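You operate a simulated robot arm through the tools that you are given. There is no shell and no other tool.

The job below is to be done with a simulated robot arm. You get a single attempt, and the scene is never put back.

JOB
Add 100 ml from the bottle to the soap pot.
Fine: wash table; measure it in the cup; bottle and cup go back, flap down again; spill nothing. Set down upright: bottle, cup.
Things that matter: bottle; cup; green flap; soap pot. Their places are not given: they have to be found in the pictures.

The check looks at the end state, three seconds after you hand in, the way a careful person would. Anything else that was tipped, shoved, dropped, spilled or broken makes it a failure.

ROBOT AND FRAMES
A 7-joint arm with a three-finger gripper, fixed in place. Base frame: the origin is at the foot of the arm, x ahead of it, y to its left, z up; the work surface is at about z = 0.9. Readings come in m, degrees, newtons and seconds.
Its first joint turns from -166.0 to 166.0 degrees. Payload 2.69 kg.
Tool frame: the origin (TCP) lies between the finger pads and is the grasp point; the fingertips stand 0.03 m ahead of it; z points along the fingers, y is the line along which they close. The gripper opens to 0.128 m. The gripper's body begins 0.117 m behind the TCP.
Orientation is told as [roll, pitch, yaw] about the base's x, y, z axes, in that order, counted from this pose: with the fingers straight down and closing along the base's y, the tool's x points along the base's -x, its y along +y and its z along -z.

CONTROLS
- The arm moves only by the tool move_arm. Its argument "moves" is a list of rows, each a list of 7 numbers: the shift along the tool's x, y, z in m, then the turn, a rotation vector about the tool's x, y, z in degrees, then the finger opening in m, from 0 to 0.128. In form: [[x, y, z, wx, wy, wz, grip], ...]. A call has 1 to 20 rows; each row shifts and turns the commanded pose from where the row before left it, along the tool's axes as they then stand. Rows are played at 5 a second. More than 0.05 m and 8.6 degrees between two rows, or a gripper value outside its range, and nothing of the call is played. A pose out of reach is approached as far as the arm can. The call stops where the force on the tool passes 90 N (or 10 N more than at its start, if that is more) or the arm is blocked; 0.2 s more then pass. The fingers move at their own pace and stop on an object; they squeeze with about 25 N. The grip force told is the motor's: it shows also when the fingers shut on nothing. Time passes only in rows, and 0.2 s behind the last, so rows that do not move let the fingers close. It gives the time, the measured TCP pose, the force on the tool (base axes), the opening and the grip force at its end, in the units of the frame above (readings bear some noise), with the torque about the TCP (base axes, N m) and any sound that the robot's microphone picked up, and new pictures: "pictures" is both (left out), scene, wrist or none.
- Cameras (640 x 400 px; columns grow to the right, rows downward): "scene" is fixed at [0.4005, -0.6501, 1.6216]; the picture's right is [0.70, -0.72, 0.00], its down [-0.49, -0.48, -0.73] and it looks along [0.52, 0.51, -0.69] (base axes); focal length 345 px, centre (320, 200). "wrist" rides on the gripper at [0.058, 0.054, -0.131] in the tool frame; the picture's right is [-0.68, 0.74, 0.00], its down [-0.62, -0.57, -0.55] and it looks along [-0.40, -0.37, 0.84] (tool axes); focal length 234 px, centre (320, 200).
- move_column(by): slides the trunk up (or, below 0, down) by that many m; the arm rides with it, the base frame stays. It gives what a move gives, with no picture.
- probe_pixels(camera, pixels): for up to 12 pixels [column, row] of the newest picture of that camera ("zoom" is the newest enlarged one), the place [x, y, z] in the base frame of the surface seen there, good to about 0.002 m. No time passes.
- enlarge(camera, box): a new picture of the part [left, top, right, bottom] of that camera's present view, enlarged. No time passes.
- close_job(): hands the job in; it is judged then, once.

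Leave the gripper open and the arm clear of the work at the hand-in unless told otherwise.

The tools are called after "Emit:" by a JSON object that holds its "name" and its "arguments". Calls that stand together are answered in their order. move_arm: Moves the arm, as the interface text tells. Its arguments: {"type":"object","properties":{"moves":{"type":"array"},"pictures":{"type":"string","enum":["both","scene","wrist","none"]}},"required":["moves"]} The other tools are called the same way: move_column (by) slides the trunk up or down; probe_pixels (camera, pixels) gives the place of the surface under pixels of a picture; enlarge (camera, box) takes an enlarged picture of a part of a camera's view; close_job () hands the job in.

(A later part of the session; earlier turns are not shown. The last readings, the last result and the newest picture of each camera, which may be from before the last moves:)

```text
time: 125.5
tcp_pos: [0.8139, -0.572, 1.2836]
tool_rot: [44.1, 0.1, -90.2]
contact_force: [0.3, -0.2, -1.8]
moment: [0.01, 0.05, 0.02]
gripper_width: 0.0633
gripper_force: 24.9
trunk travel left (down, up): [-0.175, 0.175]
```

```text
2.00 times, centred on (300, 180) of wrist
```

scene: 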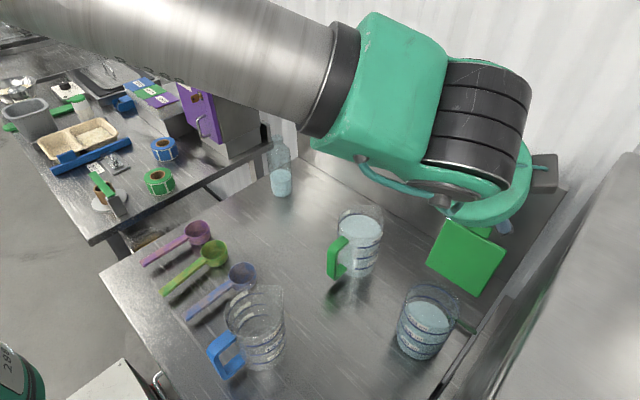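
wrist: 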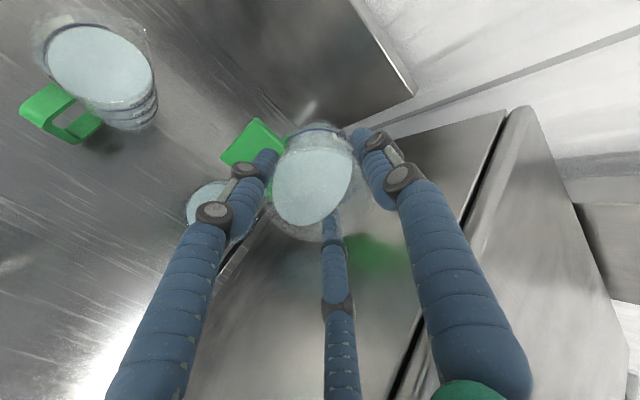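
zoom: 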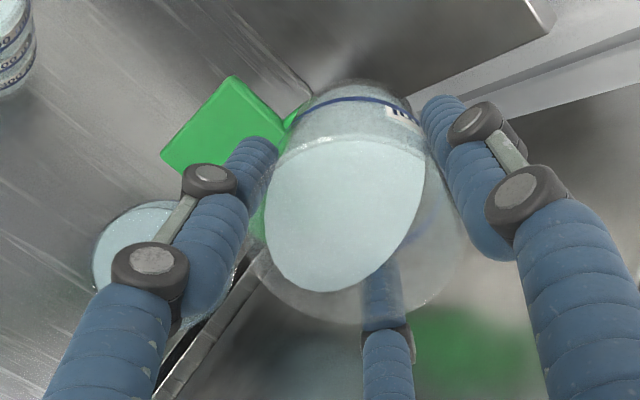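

Liquid is close to the lip at 44°. From now on small steps of 1°, looking at the stream and the pot each time.

Emit:
{"name": "move_arm", "arguments": {"moves": [[0, 0, 0, -1, 0, 0, 0.0], [0, 0, 0, -1, 0, 0, 0.0], [0, 0, 0, 0, 0, 0, 0.0]]}}

Emit:
{"name": "enlarge", "arguments": {"camera": "scene", "box": [380, 190, 500, 360]}}

Emit:
{"name": "enlarge", "arguments": {"camera": "wrist", "box": [160, 80, 400, 280]}}

```text
time: 126.3
tcp_pos: [0.8138, -0.5727, 1.2833]
tool_rot: [46.1, 0.0, -90.1]
contact_force: [0.0, 0.3, -1.5]
moment: [0.04, 0.04, 0.04]
gripper_width: 0.0633
gripper_force: 24.9
trunk travel left (down, up): [-0.175, 0.175]
```

scene: 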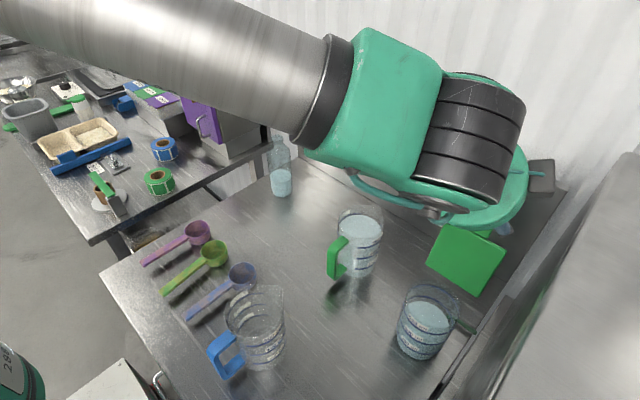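
wrist: 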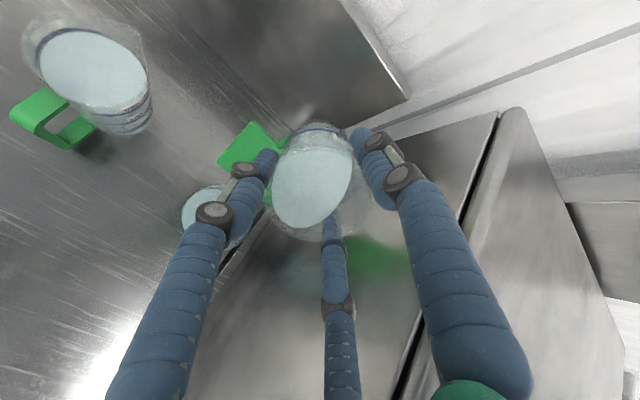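

```text
2.35 times, centred on (440, 275) of scene
```

zoom: 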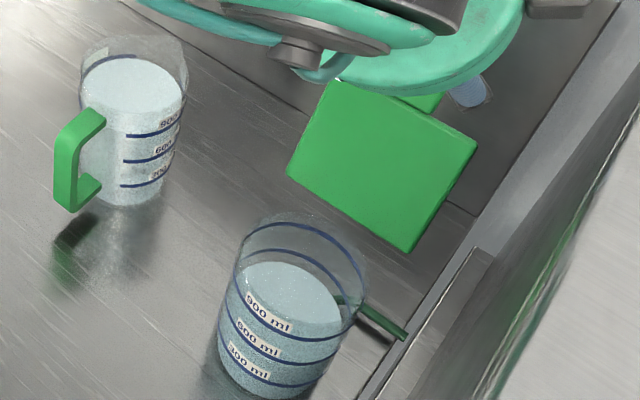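

```text
2.00 times, centred on (280, 180) of wrist
```

zoom: 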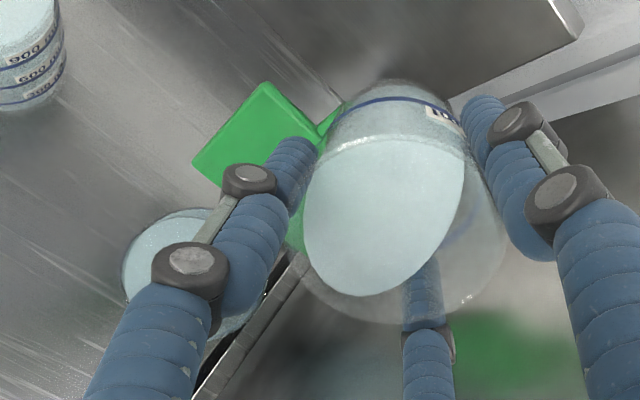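

Still no stream; the surface is at the lip's edge (lower left in the wrist view). Two more degrees.

Emit:
{"name": "move_arm", "arguments": {"moves": [[0, 0, 0, -1, 0, 0, 0.0], [0, 0, 0, -1, 0, 0, 0.0], [0, 0, 0, 0, 0, 0, 0.0]]}}

Emit:
{"name": "enlarge", "arguments": {"camera": "scene", "box": [380, 190, 500, 360]}}

Emit:
{"name": "enlarge", "arguments": {"camera": "wrist", "box": [160, 80, 400, 280]}}

```text
time: 127.1
tcp_pos: [0.8154, -0.5737, 1.2835]
tool_rot: [48.1, 0.1, -90.1]
contact_force: [-0.7, 0.1, -2.2]
moment: [0.0, 0.02, 0.0]
gripper_width: 0.0633
gripper_force: 25.4
trunk travel left (down, up): [-0.175, 0.175]
```

scene: 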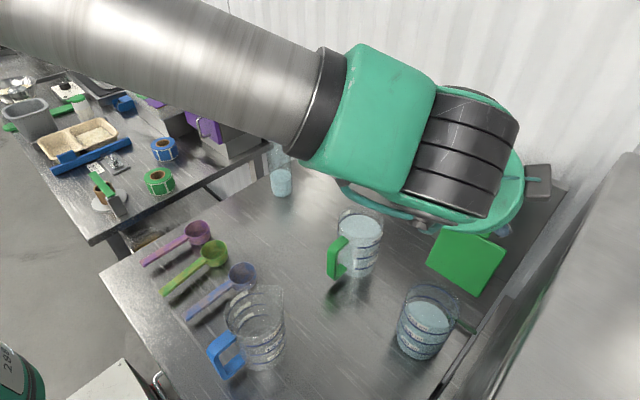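
wrist: 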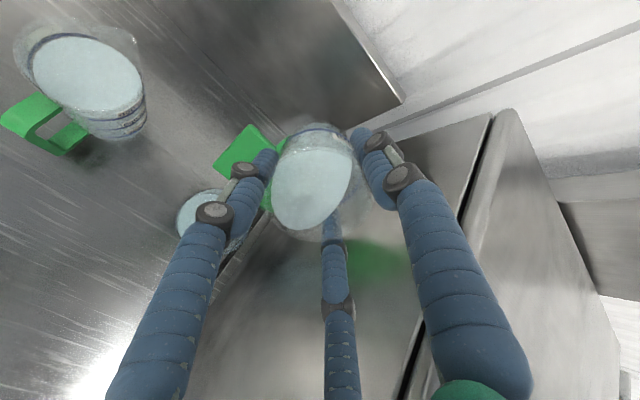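

```text
2.35 times, centred on (440, 275) of scene
```

zoom: 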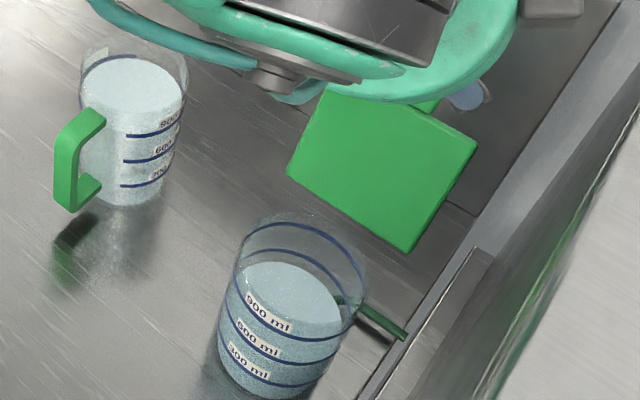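

```text
2.00 times, centred on (280, 180) of wrist
```

zoom: 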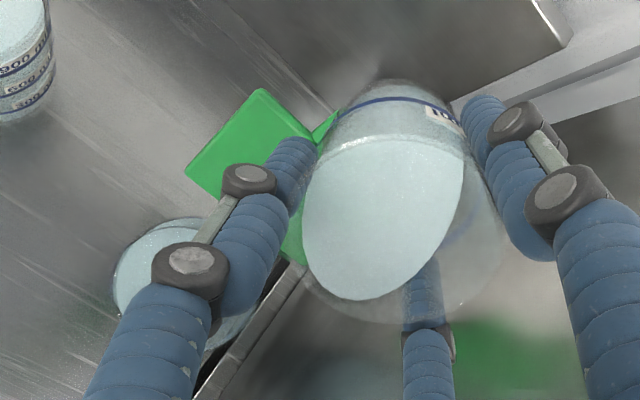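

Not yet. Another degree and a half.

Emit:
{"name": "move_arm", "arguments": {"moves": [[0, 0, 0, -0.8, 0, 0, 0.0], [0, 0, 0, -0.8, 0, 0, 0.0], [0, 0, 0, 0, 0, 0, 0.0]], "pictures": "both"}}

Emit:
{"name": "enlarge", "arguments": {"camera": "scene", "box": [380, 190, 500, 360]}}

Emit:
{"name": "enlarge", "arguments": {"camera": "wrist", "box": [160, 80, 400, 280]}}

```text
time: 127.9
tcp_pos: [0.8134, -0.5716, 1.2838]
tool_rot: [49.7, 0.1, -90.0]
contact_force: [0.3, -0.2, -1.2]
moment: [0.02, 0.03, -0.01]
gripper_width: 0.0632
gripper_force: 24.8
trunk travel left (down, up): [-0.175, 0.175]
```

scene: 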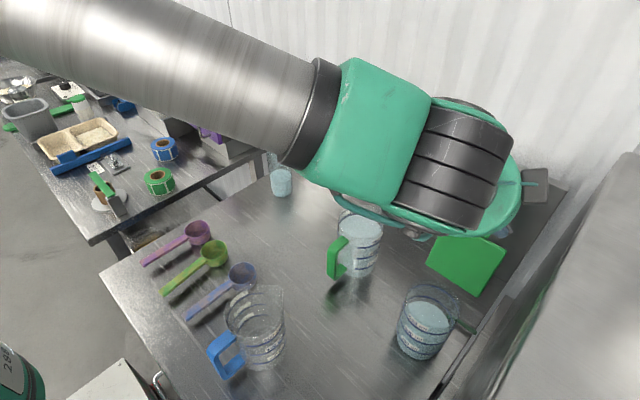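
wrist: 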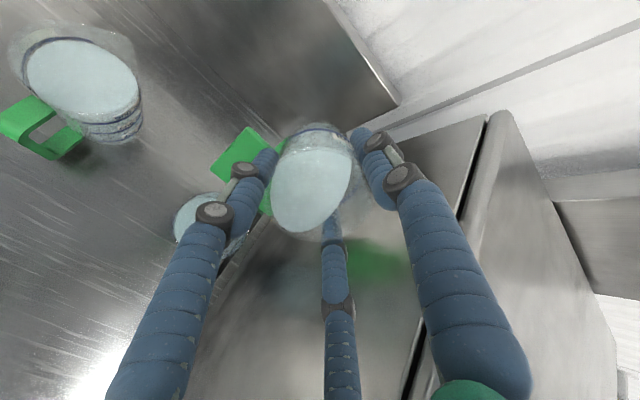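

```text
2.35 times, centred on (440, 275) of scene
```

zoom: 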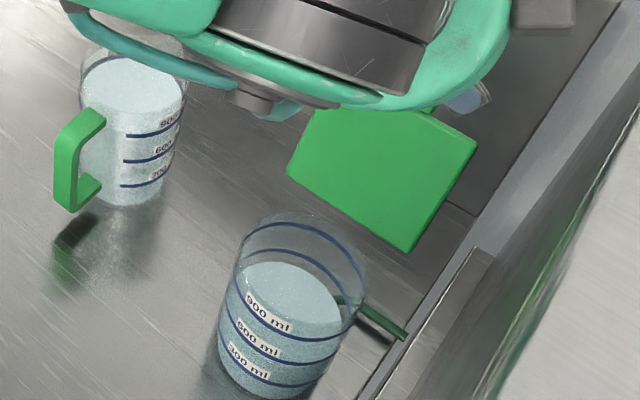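

```text
2.00 times, centred on (280, 180) of wrist
```

zoom: 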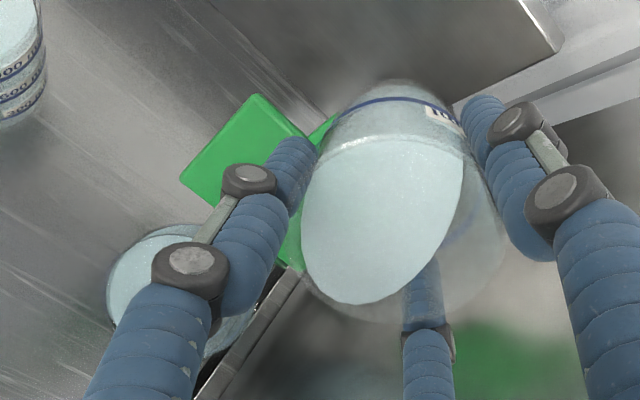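

Still none. One and a half degrees more.

Emit:
{"name": "move_arm", "arguments": {"moves": [[0, 0, 0, -0.8, 0, 0, 0.0], [0, 0, 0, -0.8, 0, 0, 0.0], [0, 0, 0, 0, 0, 0, 0.0]], "pictures": "both"}}

Emit:
{"name": "enlarge", "arguments": {"camera": "scene", "box": [380, 190, 500, 360]}}

Emit:
{"name": "enlarge", "arguments": {"camera": "wrist", "box": [160, 80, 400, 280]}}

```text
time: 128.7
tcp_pos: [0.8142, -0.5737, 1.2839]
tool_rot: [51.3, 0.1, -90.1]
contact_force: [0.1, -0.8, -1.5]
moment: [0.01, 0.09, 0.01]
gripper_width: 0.0634
gripper_force: 25.1
trunk travel left (down, up): [-0.175, 0.175]
```

scene: 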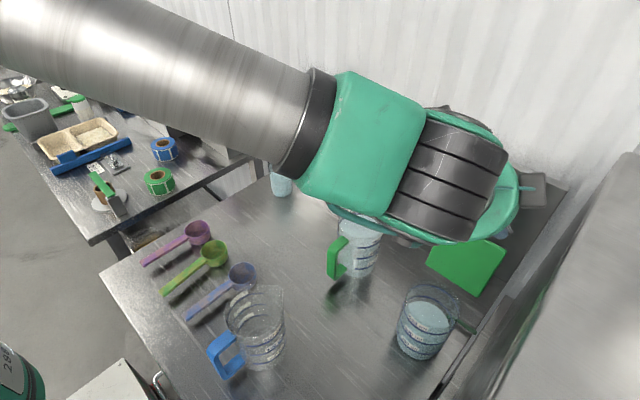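
wrist: 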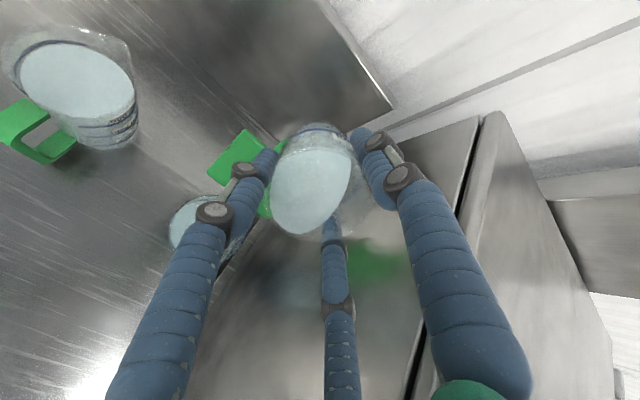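

```text
2.35 times, centred on (440, 275) of scene
```

zoom: 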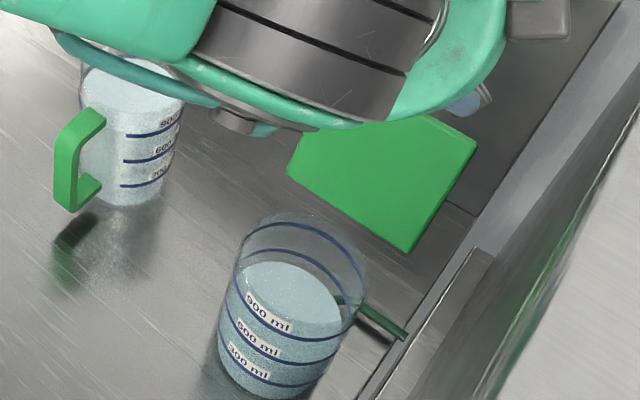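

```text
2.00 times, centred on (280, 180) of wrist
```

zoom: 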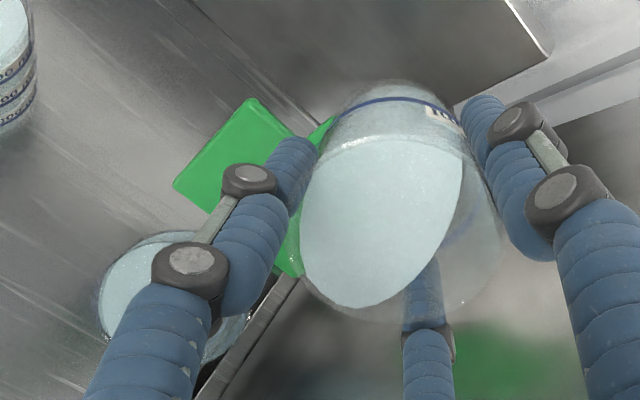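

Very near. Another 1.5°.

Emit:
{"name": "move_arm", "arguments": {"moves": [[0, 0, 0, -0.8, 0, 0, 0.0], [0, 0, 0, -0.7, 0, 0, 0.0], [0, 0, 0, 0, 0, 0, 0.0]], "pictures": "both"}}

Emit:
{"name": "enlarge", "arguments": {"camera": "scene", "box": [380, 190, 500, 360]}}

Emit:
{"name": "enlarge", "arguments": {"camera": "wrist", "box": [160, 80, 400, 280]}}

```text
time: 129.5
tcp_pos: [0.8138, -0.5734, 1.2842]
tool_rot: [52.8, 0.1, -90.1]
contact_force: [0.6, -0.5, -2.0]
moment: [-0.01, 0.03, -0.01]
gripper_width: 0.0637
gripper_force: 25.1
trunk travel left (down, up): [-0.175, 0.175]
```

scene: 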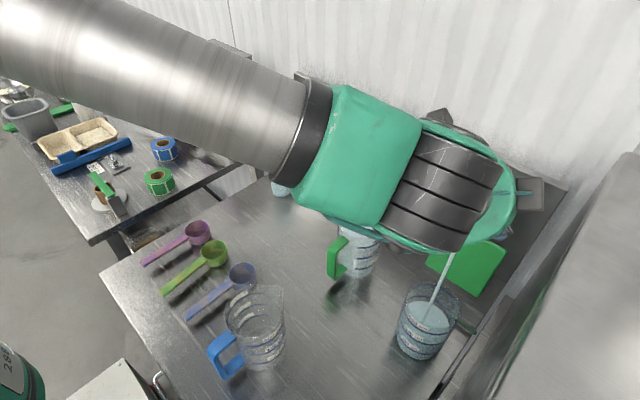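
wrist: 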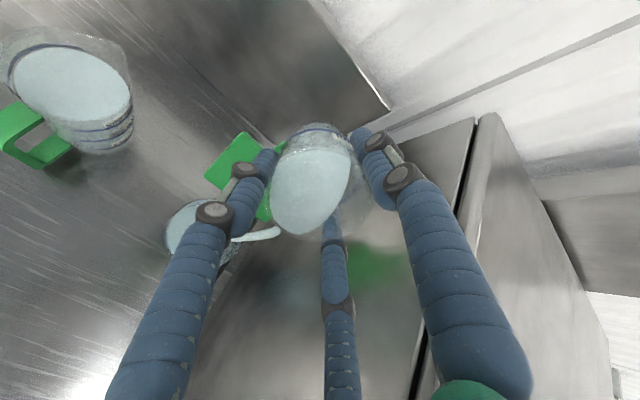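

```text
2.35 times, centred on (440, 275) of scene
```

zoom: 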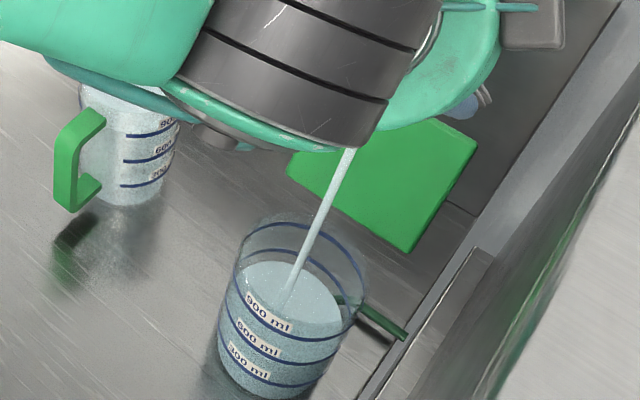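

```text
2.00 times, centred on (280, 180) of wrist
```

zoom: 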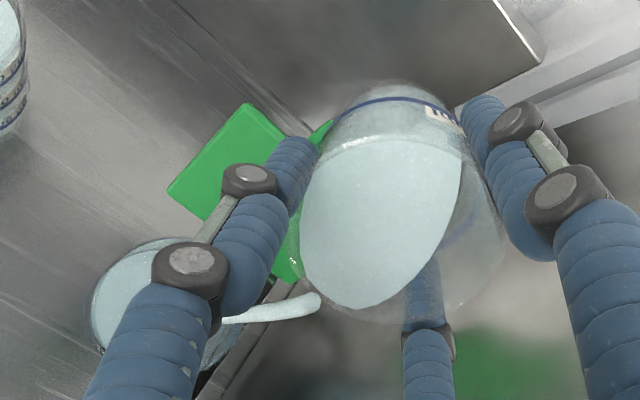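

The stream falls right into the middle of the pot. I keep tilting slowly, 0.5° per step.

Emit:
{"name": "move_arm", "arguments": {"moves": [[0, 0, 0, 0, 0, 0, 0.0], [0, 0, 0, 0, 0, 0, 0.0], [0, 0, 0, 0, 0, 0, 0.0], [0, 0, 0, -0.5, 0, 0, 0.0], [0, 0, 0, 0, 0, 0, 0.0], [0, 0, 0, -0.5, 0, 0, 0.0], [0, 0, 0, 0, 0, 0, 0.0], [0, 0, 0, -0.5, 0, 0, 0.0], [0, 0, 0, 0, 0, 0, 0.0]], "pictures": "scene"}}

Emit:
{"name": "enlarge", "arguments": {"camera": "scene", "box": [380, 190, 500, 360]}}

```text
time: 131.5
tcp_pos: [0.8144, -0.5732, 1.2842]
tool_rot: [54.2, 0.1, -90.1]
contact_force: [0.5, 0.5, -0.8]
moment: [0.04, 0.03, 0.01]
gripper_width: 0.0633
gripper_force: 25.3
trunk travel left (down, up): [-0.175, 0.175]
```

scene: 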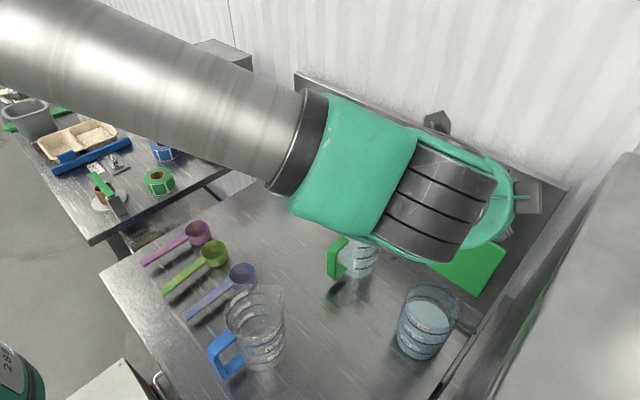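

```text
2.35 times, centred on (440, 275) of scene
```

zoom: 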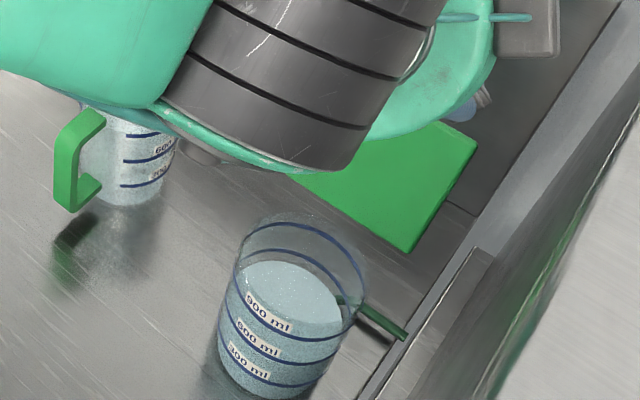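

The flow stops when I stop, as before. I'll go on at about 0.8° per step and watch the stream.

Emit:
{"name": "move_arm", "arguments": {"moves": [[0, 0, 0, -0.8, 0, 0, 0.0], [0, 0, 0, -0.8, 0, 0, 0.0], [0, 0, 0, -0.8, 0, 0, 0.0], [0, 0, 0, -0.8, 0, 0, 0.0], [0, 0, 0, -0.8, 0, 0, 0.0], [0, 0, 0, -0.8, 0, 0, 0.0]]}}

Emit:
{"name": "enlarge", "arguments": {"camera": "scene", "box": [380, 190, 500, 360]}}

Emit:
{"name": "enlarge", "arguments": {"camera": "wrist", "box": [120, 80, 400, 300]}}

```text
time: 132.9
tcp_pos: [0.813, -0.5734, 1.2836]
tool_rot: [59.0, 0.1, -90.0]
contact_force: [0.0, 0.2, -1.1]
moment: [0.01, 0.01, -0.01]
gripper_width: 0.0633
gripper_force: 25.5
trunk travel left (down, up): [-0.175, 0.175]
```

scene: 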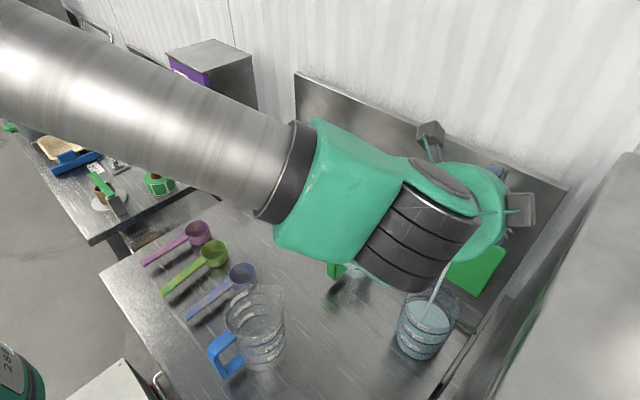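
wrist: 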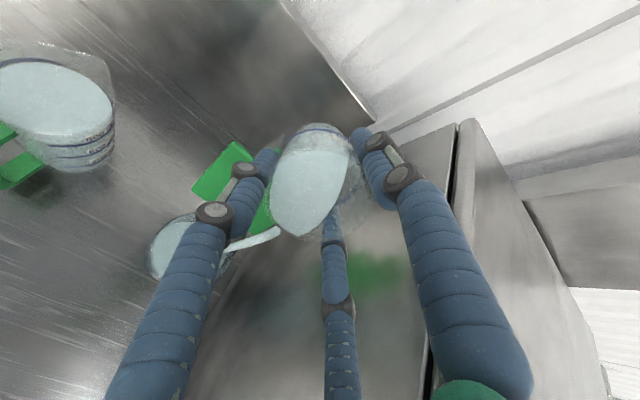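

```text
2.35 times, centred on (440, 275) of scene
```

zoom: 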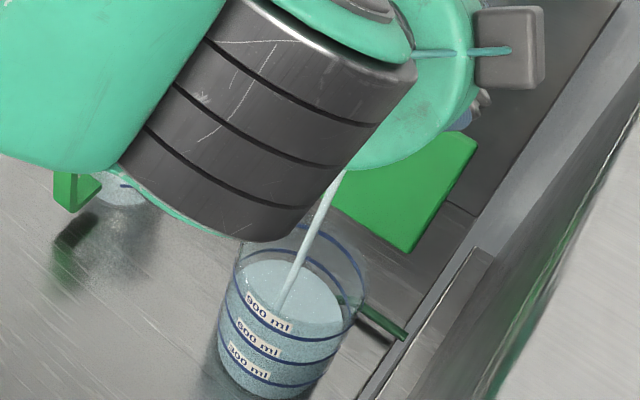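

```text
1.82 times, centred on (260, 190) of wrist
```

zoom: 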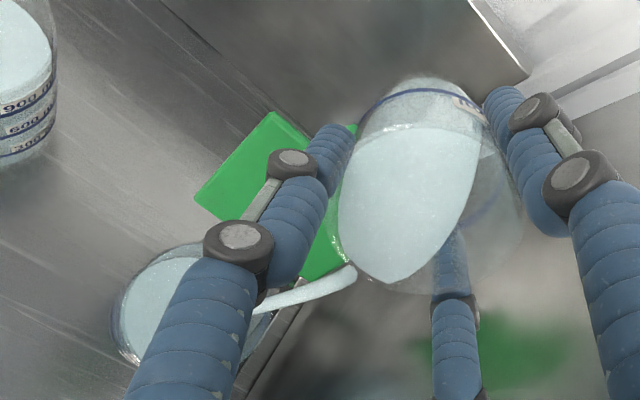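

The stream still lands near the pot's centre. I continue, easing the hand back 0.3 mm per step so the lip stays over the middle.

Emit:
{"name": "move_arm", "arguments": {"moves": [[0, -0.00015, -0.00026, -0.8, 0, 0, 0.0], [0, -0.00015, -0.00026, -0.8, 0, 0, 0.0], [0, -0.00015, -0.00026, -0.8, 0, 0, 0.0], [0, -0.00015, -0.00026, -0.8, 0, 0, 0.0], [0, -0.00015, -0.00026, -0.8, 0, 0, 0.0], [0, -0.00015, -0.00026, -0.8, 0, 0, 0.0], [0, -0.00015, -0.00026, -0.8, 0, 0, 0.0], [0, -0.00015, -0.00026, -0.8, 0, 0, 0.0], [0, -0.00015, -0.00026, -0.8, 0, 0, 0.0], [0, -0.00015, -0.00026, -0.8, 0, 0, 0.0]]}}

Emit:
{"name": "enlarge", "arguments": {"camera": "scene", "box": [380, 190, 500, 360]}}

Emit:
{"name": "enlarge", "arguments": {"camera": "wrist", "box": [120, 80, 400, 300]}}

```text
time: 135.1
tcp_pos: [0.8104, -0.5726, 1.2835]
tool_rot: [67.0, 0.1, -90.1]
contact_force: [0.5, 0.7, -0.4]
moment: [0.0, 0.01, -0.02]
gripper_width: 0.0634
gripper_force: 25.2
trunk travel left (down, up): [-0.175, 0.175]
```

scene: 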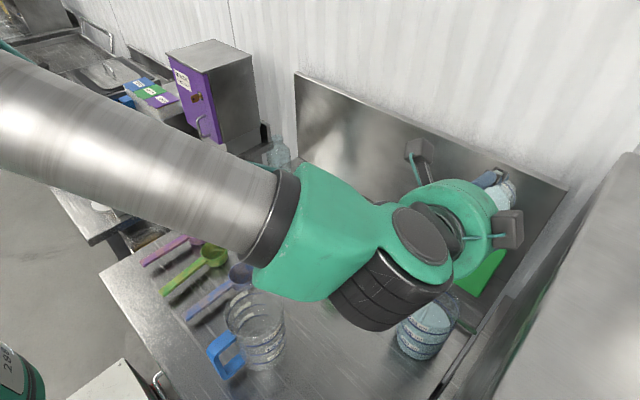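
wrist: 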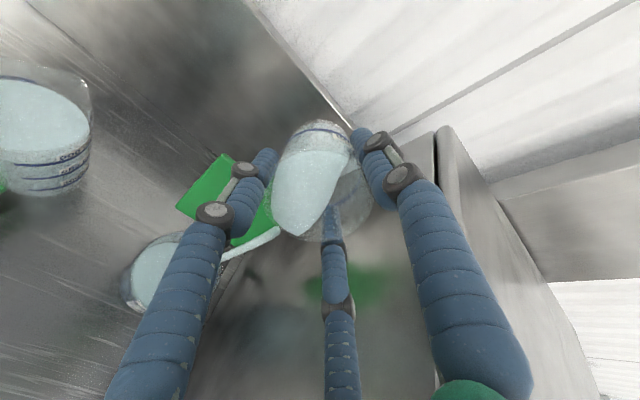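

```text
2.35 times, centred on (440, 275) of scene
```

zoom: 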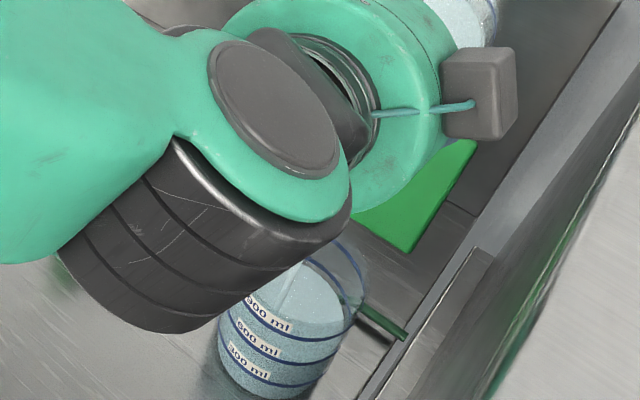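

```text
1.82 times, centred on (260, 190) of wrist
```

zoom: 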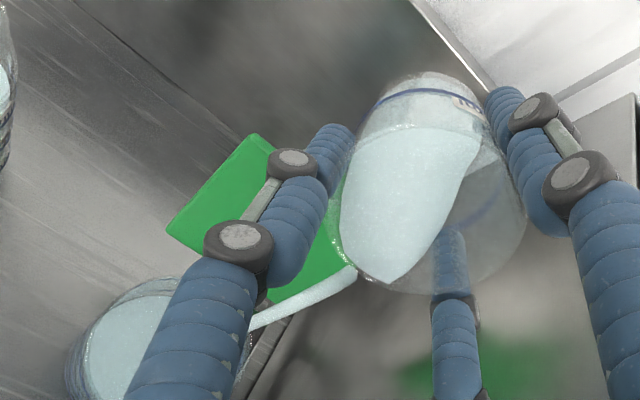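

All well: the stream goes into the pot. The rehearsal covered these poses, so I continue to 75°.

Emit:
{"name": "move_arm", "arguments": {"moves": [[0, -0.0001, -0.00028, -0.8, 0, 0, 0.0], [0, -0.0001, -0.00028, -0.8, 0, 0, 0.0], [0, -0.0001, -0.00028, -0.8, 0, 0, 0.0], [0, -0.0001, -0.00028, -0.8, 0, 0, 0.0], [0, -0.0001, -0.00028, -0.8, 0, 0, 0.0], [0, -0.0001, -0.00028, -0.8, 0, 0, 0.0], [0, -0.0001, -0.00028, -0.8, 0, 0, 0.0], [0, -0.0001, -0.00028, -0.8, 0, 0, 0.0], [0, -0.0001, -0.00028, -0.8, 0, 0, 0.0], [0, -0.0001, -0.00028, -0.8, 0, 0, 0.0]]}}

Emit:
{"name": "enlarge", "arguments": {"camera": "scene", "box": [380, 190, 500, 360]}}

Emit:
{"name": "enlarge", "arguments": {"camera": "wrist", "box": [120, 80, 400, 300]}}

```text
time: 137.3
tcp_pos: [0.8064, -0.573, 1.2849]
tool_rot: [75.2, 0.1, -90.0]
contact_force: [-0.3, -0.4, -0.6]
moment: [0.0, 0.03, -0.01]
gripper_width: 0.0636
gripper_force: 25.1
trunk travel left (down, up): [-0.175, 0.175]
```

scene: 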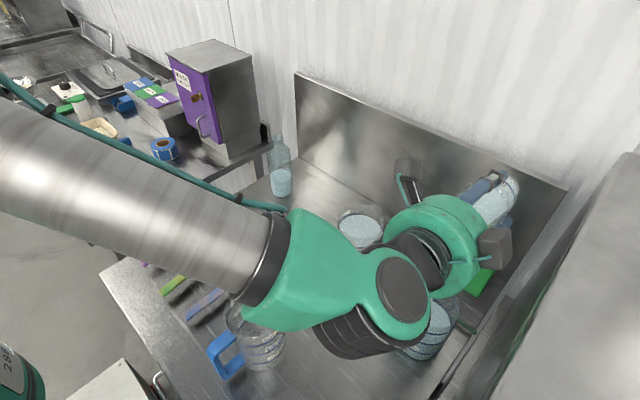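
wrist: 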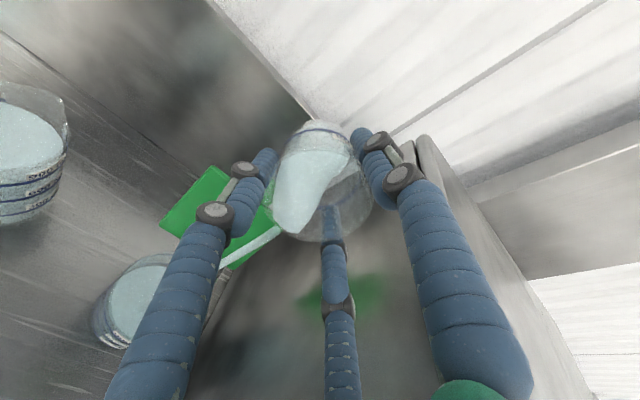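

```text
2.35 times, centred on (440, 275) of scene
```

zoom: 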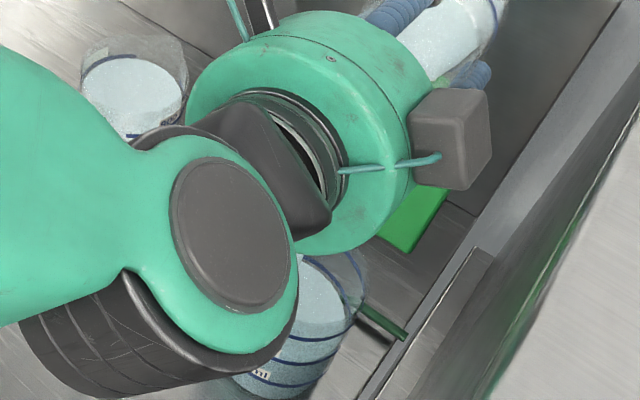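

```text
1.82 times, centred on (260, 190) of wrist
```

zoom: 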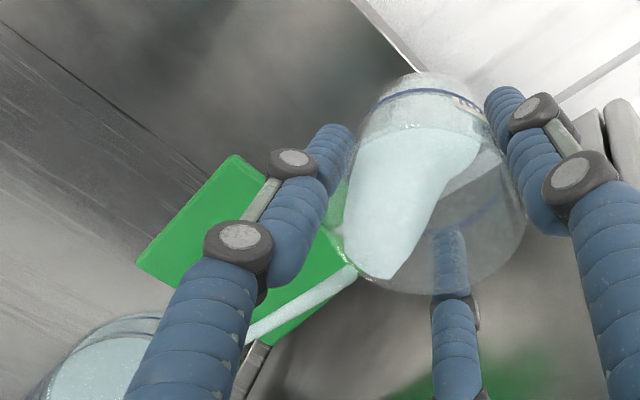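

Continuing to about 83°, slightly slower.

Emit:
{"name": "move_arm", "arguments": {"moves": [[0, -0.0001, -0.0003, -0.6, 0, 0, 0.0], [0, -0.0001, -0.0003, -0.6, 0, 0, 0.0], [0, -0.0001, -0.0003, -0.6, 0, 0, 0.0], [0, -0.0001, -0.0003, -0.6, 0, 0, 0.0], [0, -0.0001, -0.0003, -0.6, 0, 0, 0.0], [0, -0.0001, -0.0003, -0.6, 0, 0, 0.0], [0, -0.0001, -0.0003, -0.6, 0, 0, 0.0], [0, -0.0001, -0.0003, -0.6, 0, 0, 0.0], [0, -0.0001, -0.0003, -0.6, 0, 0, 0.0], [0, -0.0001, -0.0003, -0.6, 0, 0, 0.0], [0, -0.0001, -0.0003, -0.6, 0, 0, 0.0], [0, -0.0001, -0.0003, -0.6, 0, 0, 0.0], [0, -0.0001, -0.0003, -0.6, 0, 0, 0.0]]}}

Emit:
{"name": "enlarge", "arguments": {"camera": "wrist", "box": [80, 80, 400, 340]}}

Emit:
{"name": "enlarge", "arguments": {"camera": "scene", "box": [380, 150, 560, 380]}}

```text
time: 140.1
tcp_pos: [0.8039, -0.5733, 1.2843]
tool_rot: [83.0, 0.1, -90.1]
contact_force: [-0.8, 0.3, -0.3]
moment: [-0.01, -0.01, 0.01]
gripper_width: 0.0632
gripper_force: 24.9
trunk travel left (down, up): [-0.175, 0.175]
```

scene: 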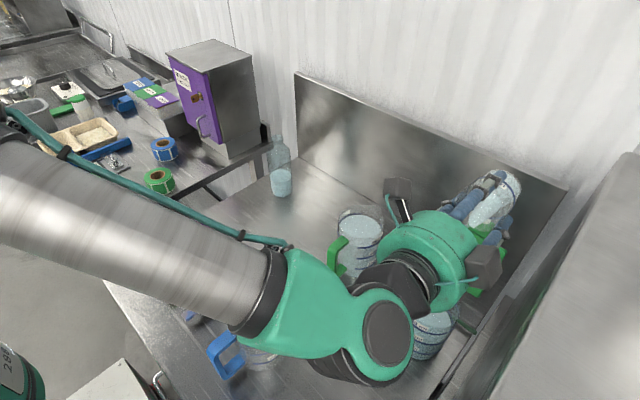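
wrist: 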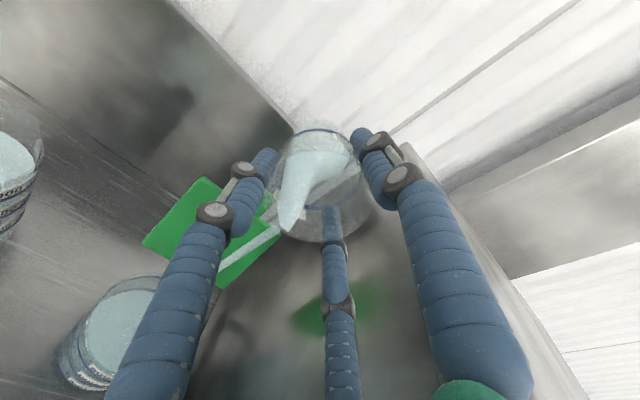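

```text
1.54 times, centred on (240, 210) of wrist
```

zoom: 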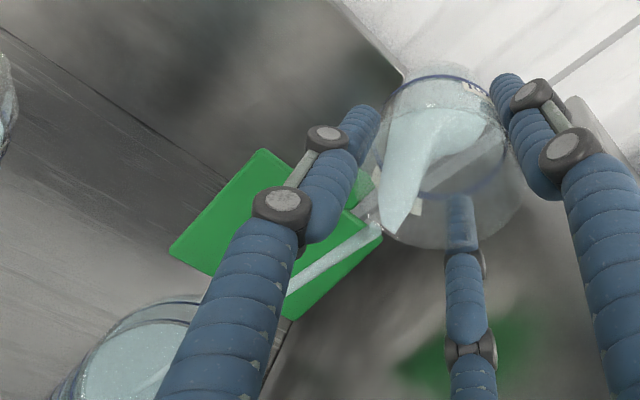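

```text
1.74 times, centred on (470, 265) of scene
```

zoom: 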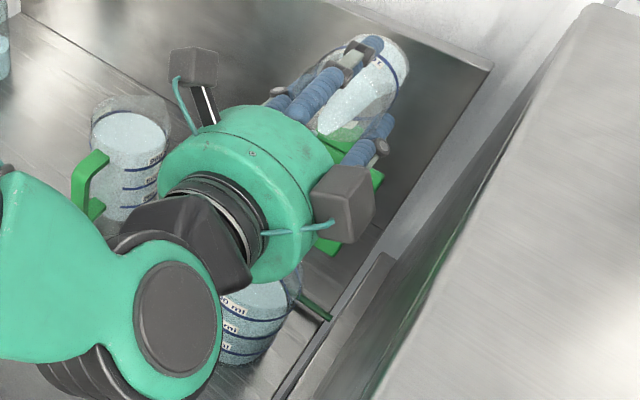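

The stream ends inside the pot. On to about 93°.

Emit:
{"name": "move_arm", "arguments": {"moves": [[0, 0, -0.0003, -0.6, 0, 0, 0.0], [0, 0, -0.0003, -0.6, 0, 0, 0.0], [0, 0, -0.0003, -0.6, 0, 0, 0.0], [0, 0, -0.0003, -0.6, 0, 0, 0.0], [0, 0, -0.0003, -0.6, 0, 0, 0.0], [0, 0, -0.0003, -0.6, 0, 0, 0.0], [0, 0, -0.0003, -0.6, 0, 0, 0.0], [0, 0, -0.0003, -0.6, 0, 0, 0.0], [0, 0, -0.0003, -0.6, 0, 0, 0.0], [0, 0, -0.0003, -0.6, 0, 0, 0.0], [0, 0, -0.0003, -0.6, 0, 0, 0.0], [0, 0, -0.0003, -0.6, 0, 0, 0.0], [0, 0, -0.0003, -0.6, 0, 0, 0.0], [0, 0, -0.0003, -0.6, 0, 0, 0.0], [0, 0, -0.0003, -0.6, 0, 0, 0.0], [0, 0, -0.0003, -0.6, 0, 0, 0.0], [0, 0, 0, 0, 0, 0, 0.0]]}}

Emit:
{"name": "enlarge", "arguments": {"camera": "wrist", "box": [40, 100, 400, 400]}}

Emit:
{"name": "enlarge", "arguments": {"camera": "scene", "box": [380, 150, 560, 380]}}

```text
time: 143.7
tcp_pos: [0.7977, -0.5719, 1.2835]
tool_rot: [92.5, 0.0, -90.0]
contact_force: [-0.8, 0.0, 0.2]
moment: [0.0, -0.01, 0.0]
gripper_width: 0.0633
gripper_force: 24.9
trunk travel left (down, up): [-0.175, 0.175]
```

scene: 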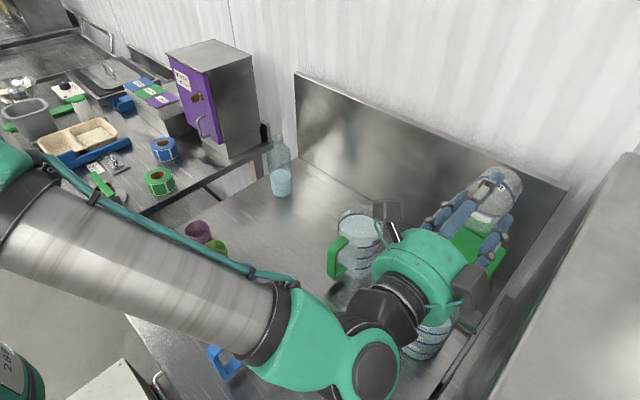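
wrist: 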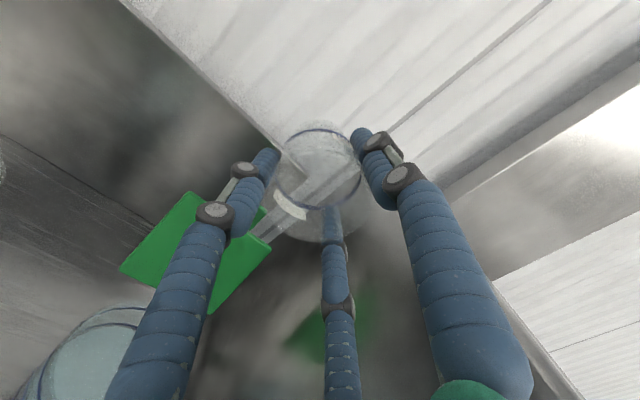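

```text
1.33 times, centred on (220, 250) of wrist
```

zoom: 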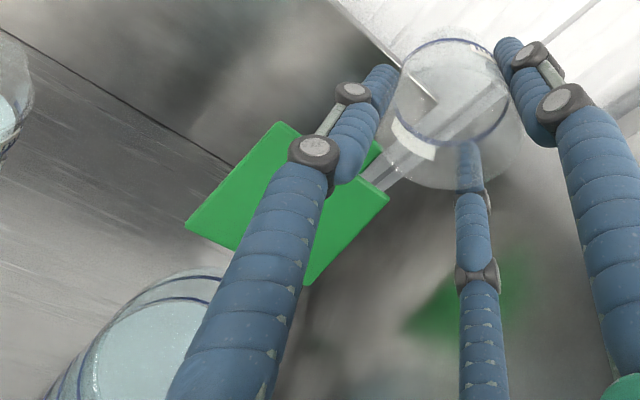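

```text
1.74 times, centred on (470, 265) of scene
```

zoom: 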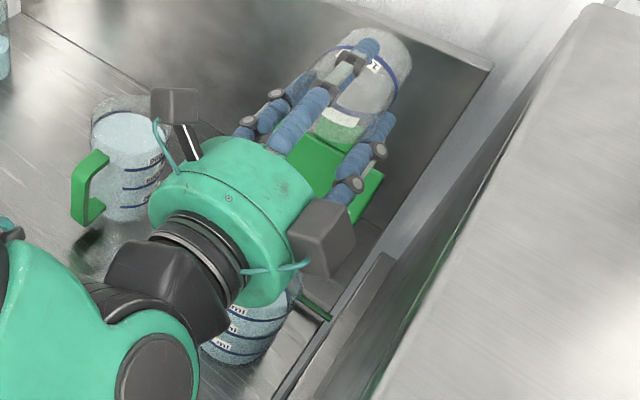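

The cup looks empty. I tilt a bit further, to about 104°, and wait a second so the last drops fall.

Emit:
{"name": "move_arm", "arguments": {"moves": [[0, 0, 0, -1.5, 0, 0, 0.0], [0, 0, 0, -1.5, 0, 0, 0.0], [0, 0, 0, -1.5, 0, 0, 0.0], [0, 0, 0, -1.5, 0, 0, 0.0], [0, 0, 0, -1.5, 0, 0, 0.0], [0, 0, 0, -1.5, 0, 0, 0.0], [0, 0, 0, -1.5, 0, 0, 0.0], [0, 0, 0, -1.0, 0, 0, 0.0], [0, 0, 0, 0, 0, 0, 0.0], [0, 0, 0, 0, 0, 0, 0.0], [0, 0, 0, 0, 0, 0, 0.0], [0, 0, 0, 0, 0, 0, 0.0], [0, 0, 0, 0, 0, 0, 0.0]]}}

Emit:
{"name": "enlarge", "arguments": {"camera": "wrist", "box": [200, 100, 400, 280]}}

Emit:
{"name": "enlarge", "arguments": {"camera": "scene", "box": [400, 150, 560, 300]}}

```text
time: 146.5
tcp_pos: [0.7994, -0.5729, 1.2849]
tool_rot: [103.9, 0.1, -90.0]
contact_force: [0.4, 0.1, -0.9]
moment: [0.01, -0.03, 0.01]
gripper_width: 0.0632
gripper_force: 24.6
trunk travel left (down, up): [-0.175, 0.175]
```

scene: 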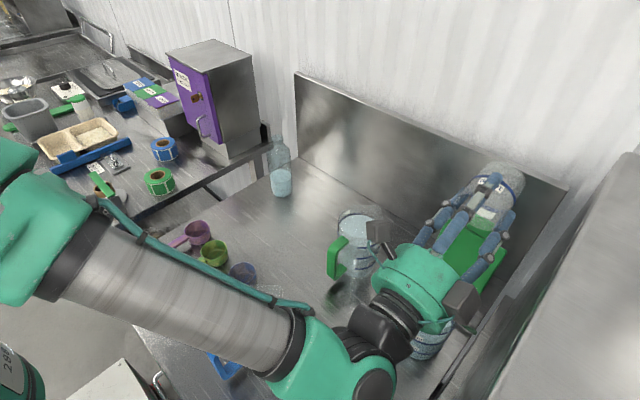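
wrist: 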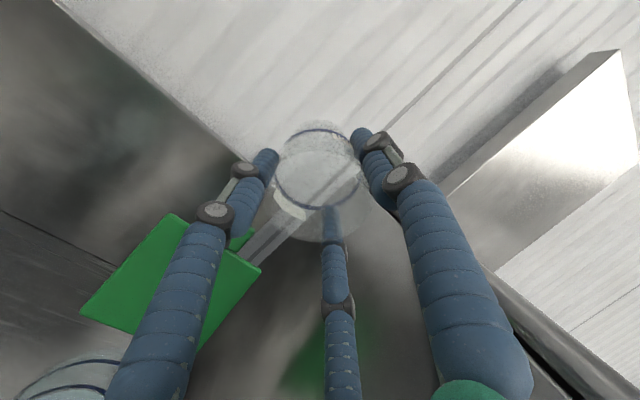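

```text
2.22 times, centred on (300, 190) of wrist
```

zoom: 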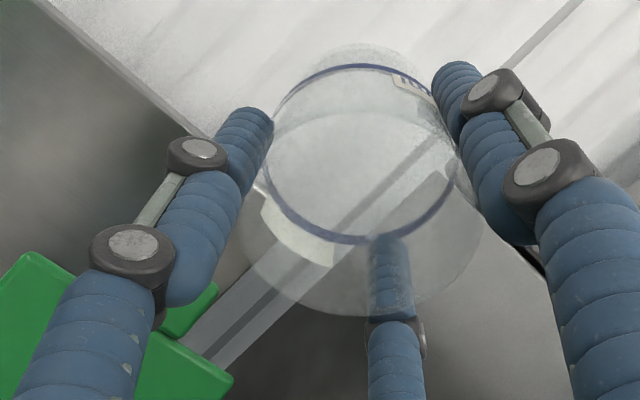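

```text
2.67 times, centred on (480, 225) of scene
```

zoom: 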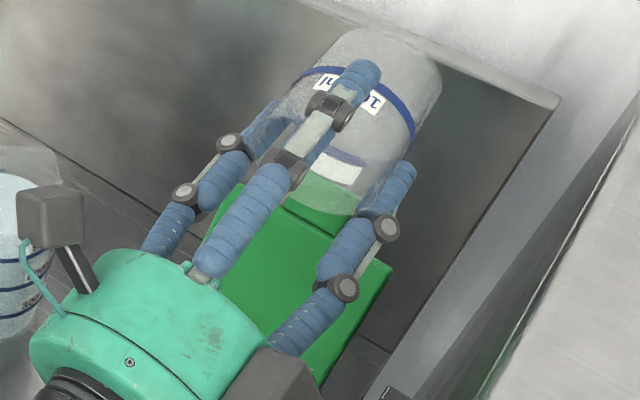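

The cup is empty. I turn it upright again.

Emit:
{"name": "move_arm", "arguments": {"moves": [[0, 0, 0, 4, 0, 0, 0.0], [0, 0, 0, 7, 0, 0, 0.0], [0, 0, 0, 7.5, 0, 0, 0.0], [0, 0, 0, 7.5, 0, 0, 0.0], [0, 0, 0, 7.5, 0, 0, 0.0], [0, 0, 0, 7.5, 0, 0, 0.0], [0, 0, 0, 7.5, 0, 0, 0.0], [0, 0, 0, 7.5, 0, 0, 0.0], [0, 0, 0, 7.5, 0, 0, 0.0], [0, 0, 0, 7.5, 0, 0, 0.0], [0, 0, 0, 7.5, 0, 0, 0.0], [0, 0, 0, 7.5, 0, 0, 0.0], [0, 0, 0, 7.5, 0, 0, 0.0], [0, 0, 0, 6.5, 0, 0, 0.0], [0, 0, 0, 3.9, 0, 0, 0.0], [0, 0, 0, 0, 0, 0, 0.0]]}}

Emit:
{"name": "enlarge", "arguments": {"camera": "scene", "box": [380, 200, 540, 370]}}

```text
time: 149.9
tcp_pos: [0.7979, -0.5725, 1.2853]
tool_rot: [0.0, 0.1, -90.2]
contact_force: [0.8, -0.2, -0.7]
moment: [0.02, 0.04, -0.04]
gripper_width: 0.0634
gripper_force: 25.2
trunk travel left (down, up): [-0.175, 0.175]
```

scene: 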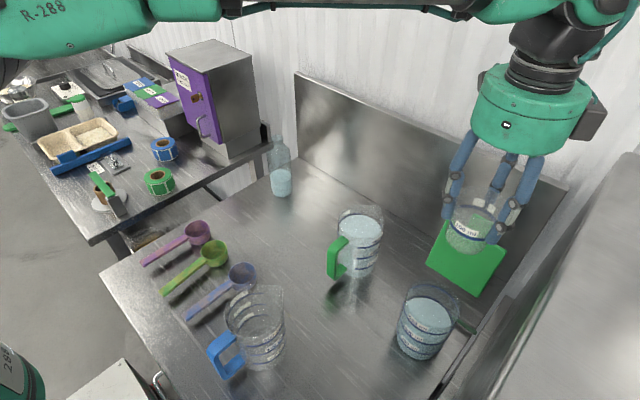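
wrist: 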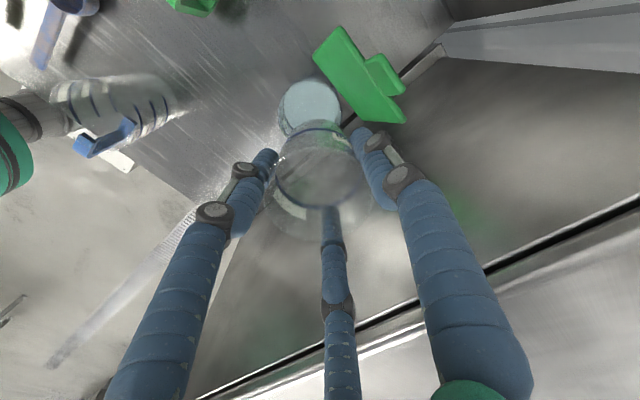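

```text
2.35 times, centred on (460, 285) of scene
```

zoom: 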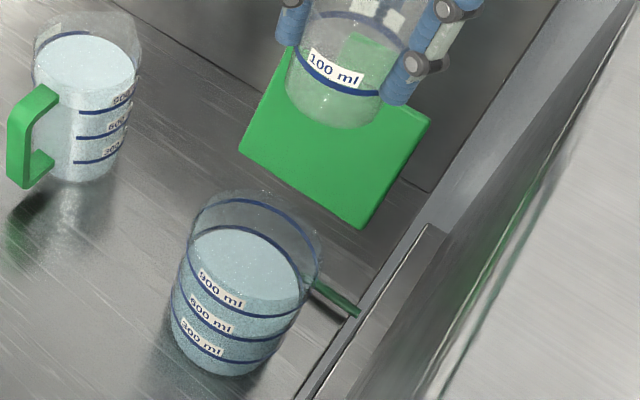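

Upright, empty, and the pot's level has clearly risen. I'll check its height and look for any drops on the table around the pot.

Emit:
{"name": "probe_pixels", "arguments": {"camera": "scene", "pixels": [[428, 312], [420, 308], [440, 315], [430, 318], [425, 305]]}}

Emit:
{"name": "enlarge", "arguments": {"camera": "scene", "box": [370, 260, 500, 390]}}

```text
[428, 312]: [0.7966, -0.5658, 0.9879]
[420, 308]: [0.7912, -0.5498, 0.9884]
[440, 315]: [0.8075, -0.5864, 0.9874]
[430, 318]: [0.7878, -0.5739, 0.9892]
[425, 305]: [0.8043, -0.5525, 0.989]
```

```text
3.08 times, centred on (435, 325) of scene
```

zoom: 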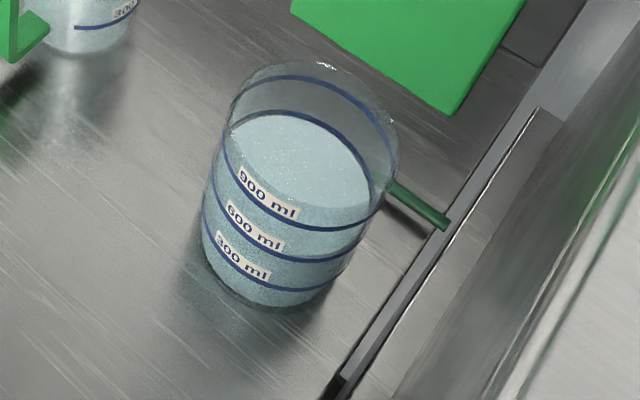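

The level went from 0.973 to 0.988, just what 100 ml gives, and the table is dry. Now I take the cup back over its place.

Emit:
{"name": "move_arm", "arguments": {"moves": [[0.02, 0.0044, 0, 0, 0, 0, 0.0], [0.0351, 0.0078, 0, 0, 0, 0, 0.0], [0.0351, 0.0078, 0, 0, 0, 0, 0.0], [0.0351, 0.0078, 0, 0, 0, 0, 0.0], [0.0351, 0.0078, 0, 0, 0, 0, 0.0], [0.0351, 0.0078, 0, 0, 0, 0, 0.0], [0.0351, 0.0078, 0, 0, 0, 0, 0.0], [0.0351, 0.0078, 0, 0, 0, 0, 0.0], [0.0351, 0.0078, 0, 0, 0, 0, 0.0], [0.0351, 0.0078, 0, 0, 0, 0, 0.0], [0.0351, 0.0078, 0, 0, 0, 0, 0.0], [0.0351, 0.0078, 0, 0, 0, 0, 0.0], [0.0151, 0.0031, 0, 0, 0, 0, 0.0], [0, 0, 0.035, 0, 0, 0, 0.0], [0, 0, 0.045, 0, 0, 0, 0.0], [0, 0, 0.045, 0, 0, 0, 0.0], [0, 0, 0.045, 0, 0, 0, 0.0], [0, 0, 0.045, 0, 0, 0, 0.0], [0, 0, 0.035, 0, 0, 0, 0.0], [0, 0, 0, 0, 0, 0, 0.0]]}}

Emit:
{"name": "enlarge", "arguments": {"camera": "scene", "box": [260, 130, 372, 230]}}

```text
time: 154.1
tcp_pos: [0.894, -0.1529, 1.0344]
tool_rot: [0.2, 0.2, -90.0]
contact_force: [1.2, 0.9, -0.7]
moment: [-0.01, 0.05, -0.02]
gripper_width: 0.0635
gripper_force: 25.3
trunk travel left (down, up): [-0.175, 0.175]
```

scene: 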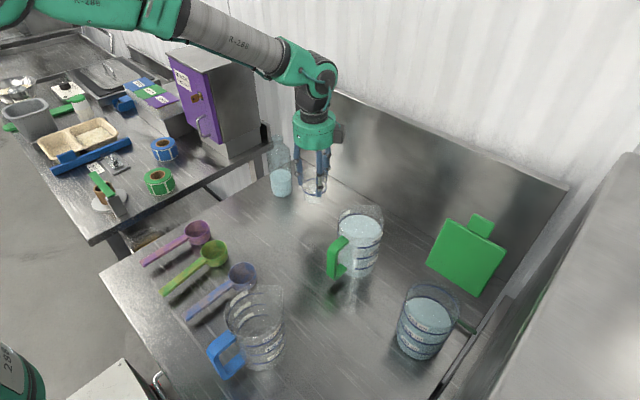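
wrist: 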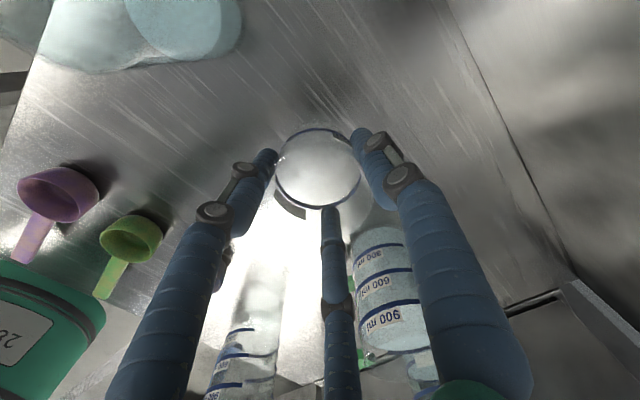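

```text
4.00 times, centred on (316, 180) of scene
```

zoom: 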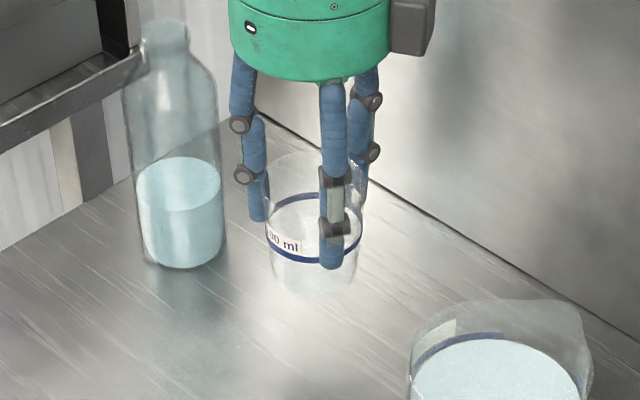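

At (0.894, −0.153, 1.034). I correct 2–3 mm and lower to about 1 cm above the table.

Emit:
{"name": "move_arm", "arguments": {"moves": [[0.0015, -0.0025, 0.015, 0, 0, 0, 0.0], [0, 0, 0.02, 0, 0, 0, 0.0], [0, 0, 0.018, 0, 0, 0, 0.0], [0, 0, 0, 0, 0, 0, 0.0]], "pictures": "none"}}

```text
time: 155.1
tcp_pos: [0.8903, -0.15, 0.9825]
tool_rot: [0.2, 0.1, -89.9]
contact_force: [-0.9, 0.5, -1.1]
moment: [-0.02, 0.04, 0.02]
gripper_width: 0.0633
gripper_force: 25.2
trunk travel left (down, up): [-0.175, 0.175]
```

Weight about 0.6–1 N with no contact yet at z 0.9825. Lowering in 2–3 mm steps toward 0.971.

Emit:
{"name": "move_arm", "arguments": {"moves": [[0, 0, 0.004, 0, 0, 0, 0.0], [0, 0, 0.003, 0, 0, 0, 0.0], [0, 0, 0.002, 0, 0, 0, 0.0], [0, 0, 0, 0, 0, 0, 0.0]], "pictures": "none"}}

```text
time: 156.1
tcp_pos: [0.8895, -0.1491, 0.9738]
tool_rot: [0.0, 0.0, -89.9]
contact_force: [-0.3, 0.2, -0.8]
moment: [-0.02, 0.0, 0.01]
gripper_width: 0.0634
gripper_force: 25.1
trunk travel left (down, up): [-0.175, 0.175]
```

Emit:
{"name": "move_arm", "arguments": {"moves": [[0, 0, 0.0015, 0, 0, 0, 0.0], [0, 0, 0.0015, 0, 0, 0, 0.0], [0, 0, 0, 0, 0, 0, 0.0]], "pictures": "none"}}

```text
time: 156.9
tcp_pos: [0.8906, -0.1504, 0.9711]
tool_rot: [0.2, 0.1, -90.1]
contact_force: [1.0, 0.8, 4.8]
moment: [-0.07, 0.04, 0.02]
gripper_width: 0.0634
gripper_force: 24.8
trunk travel left (down, up): [-0.175, 0.175]
```

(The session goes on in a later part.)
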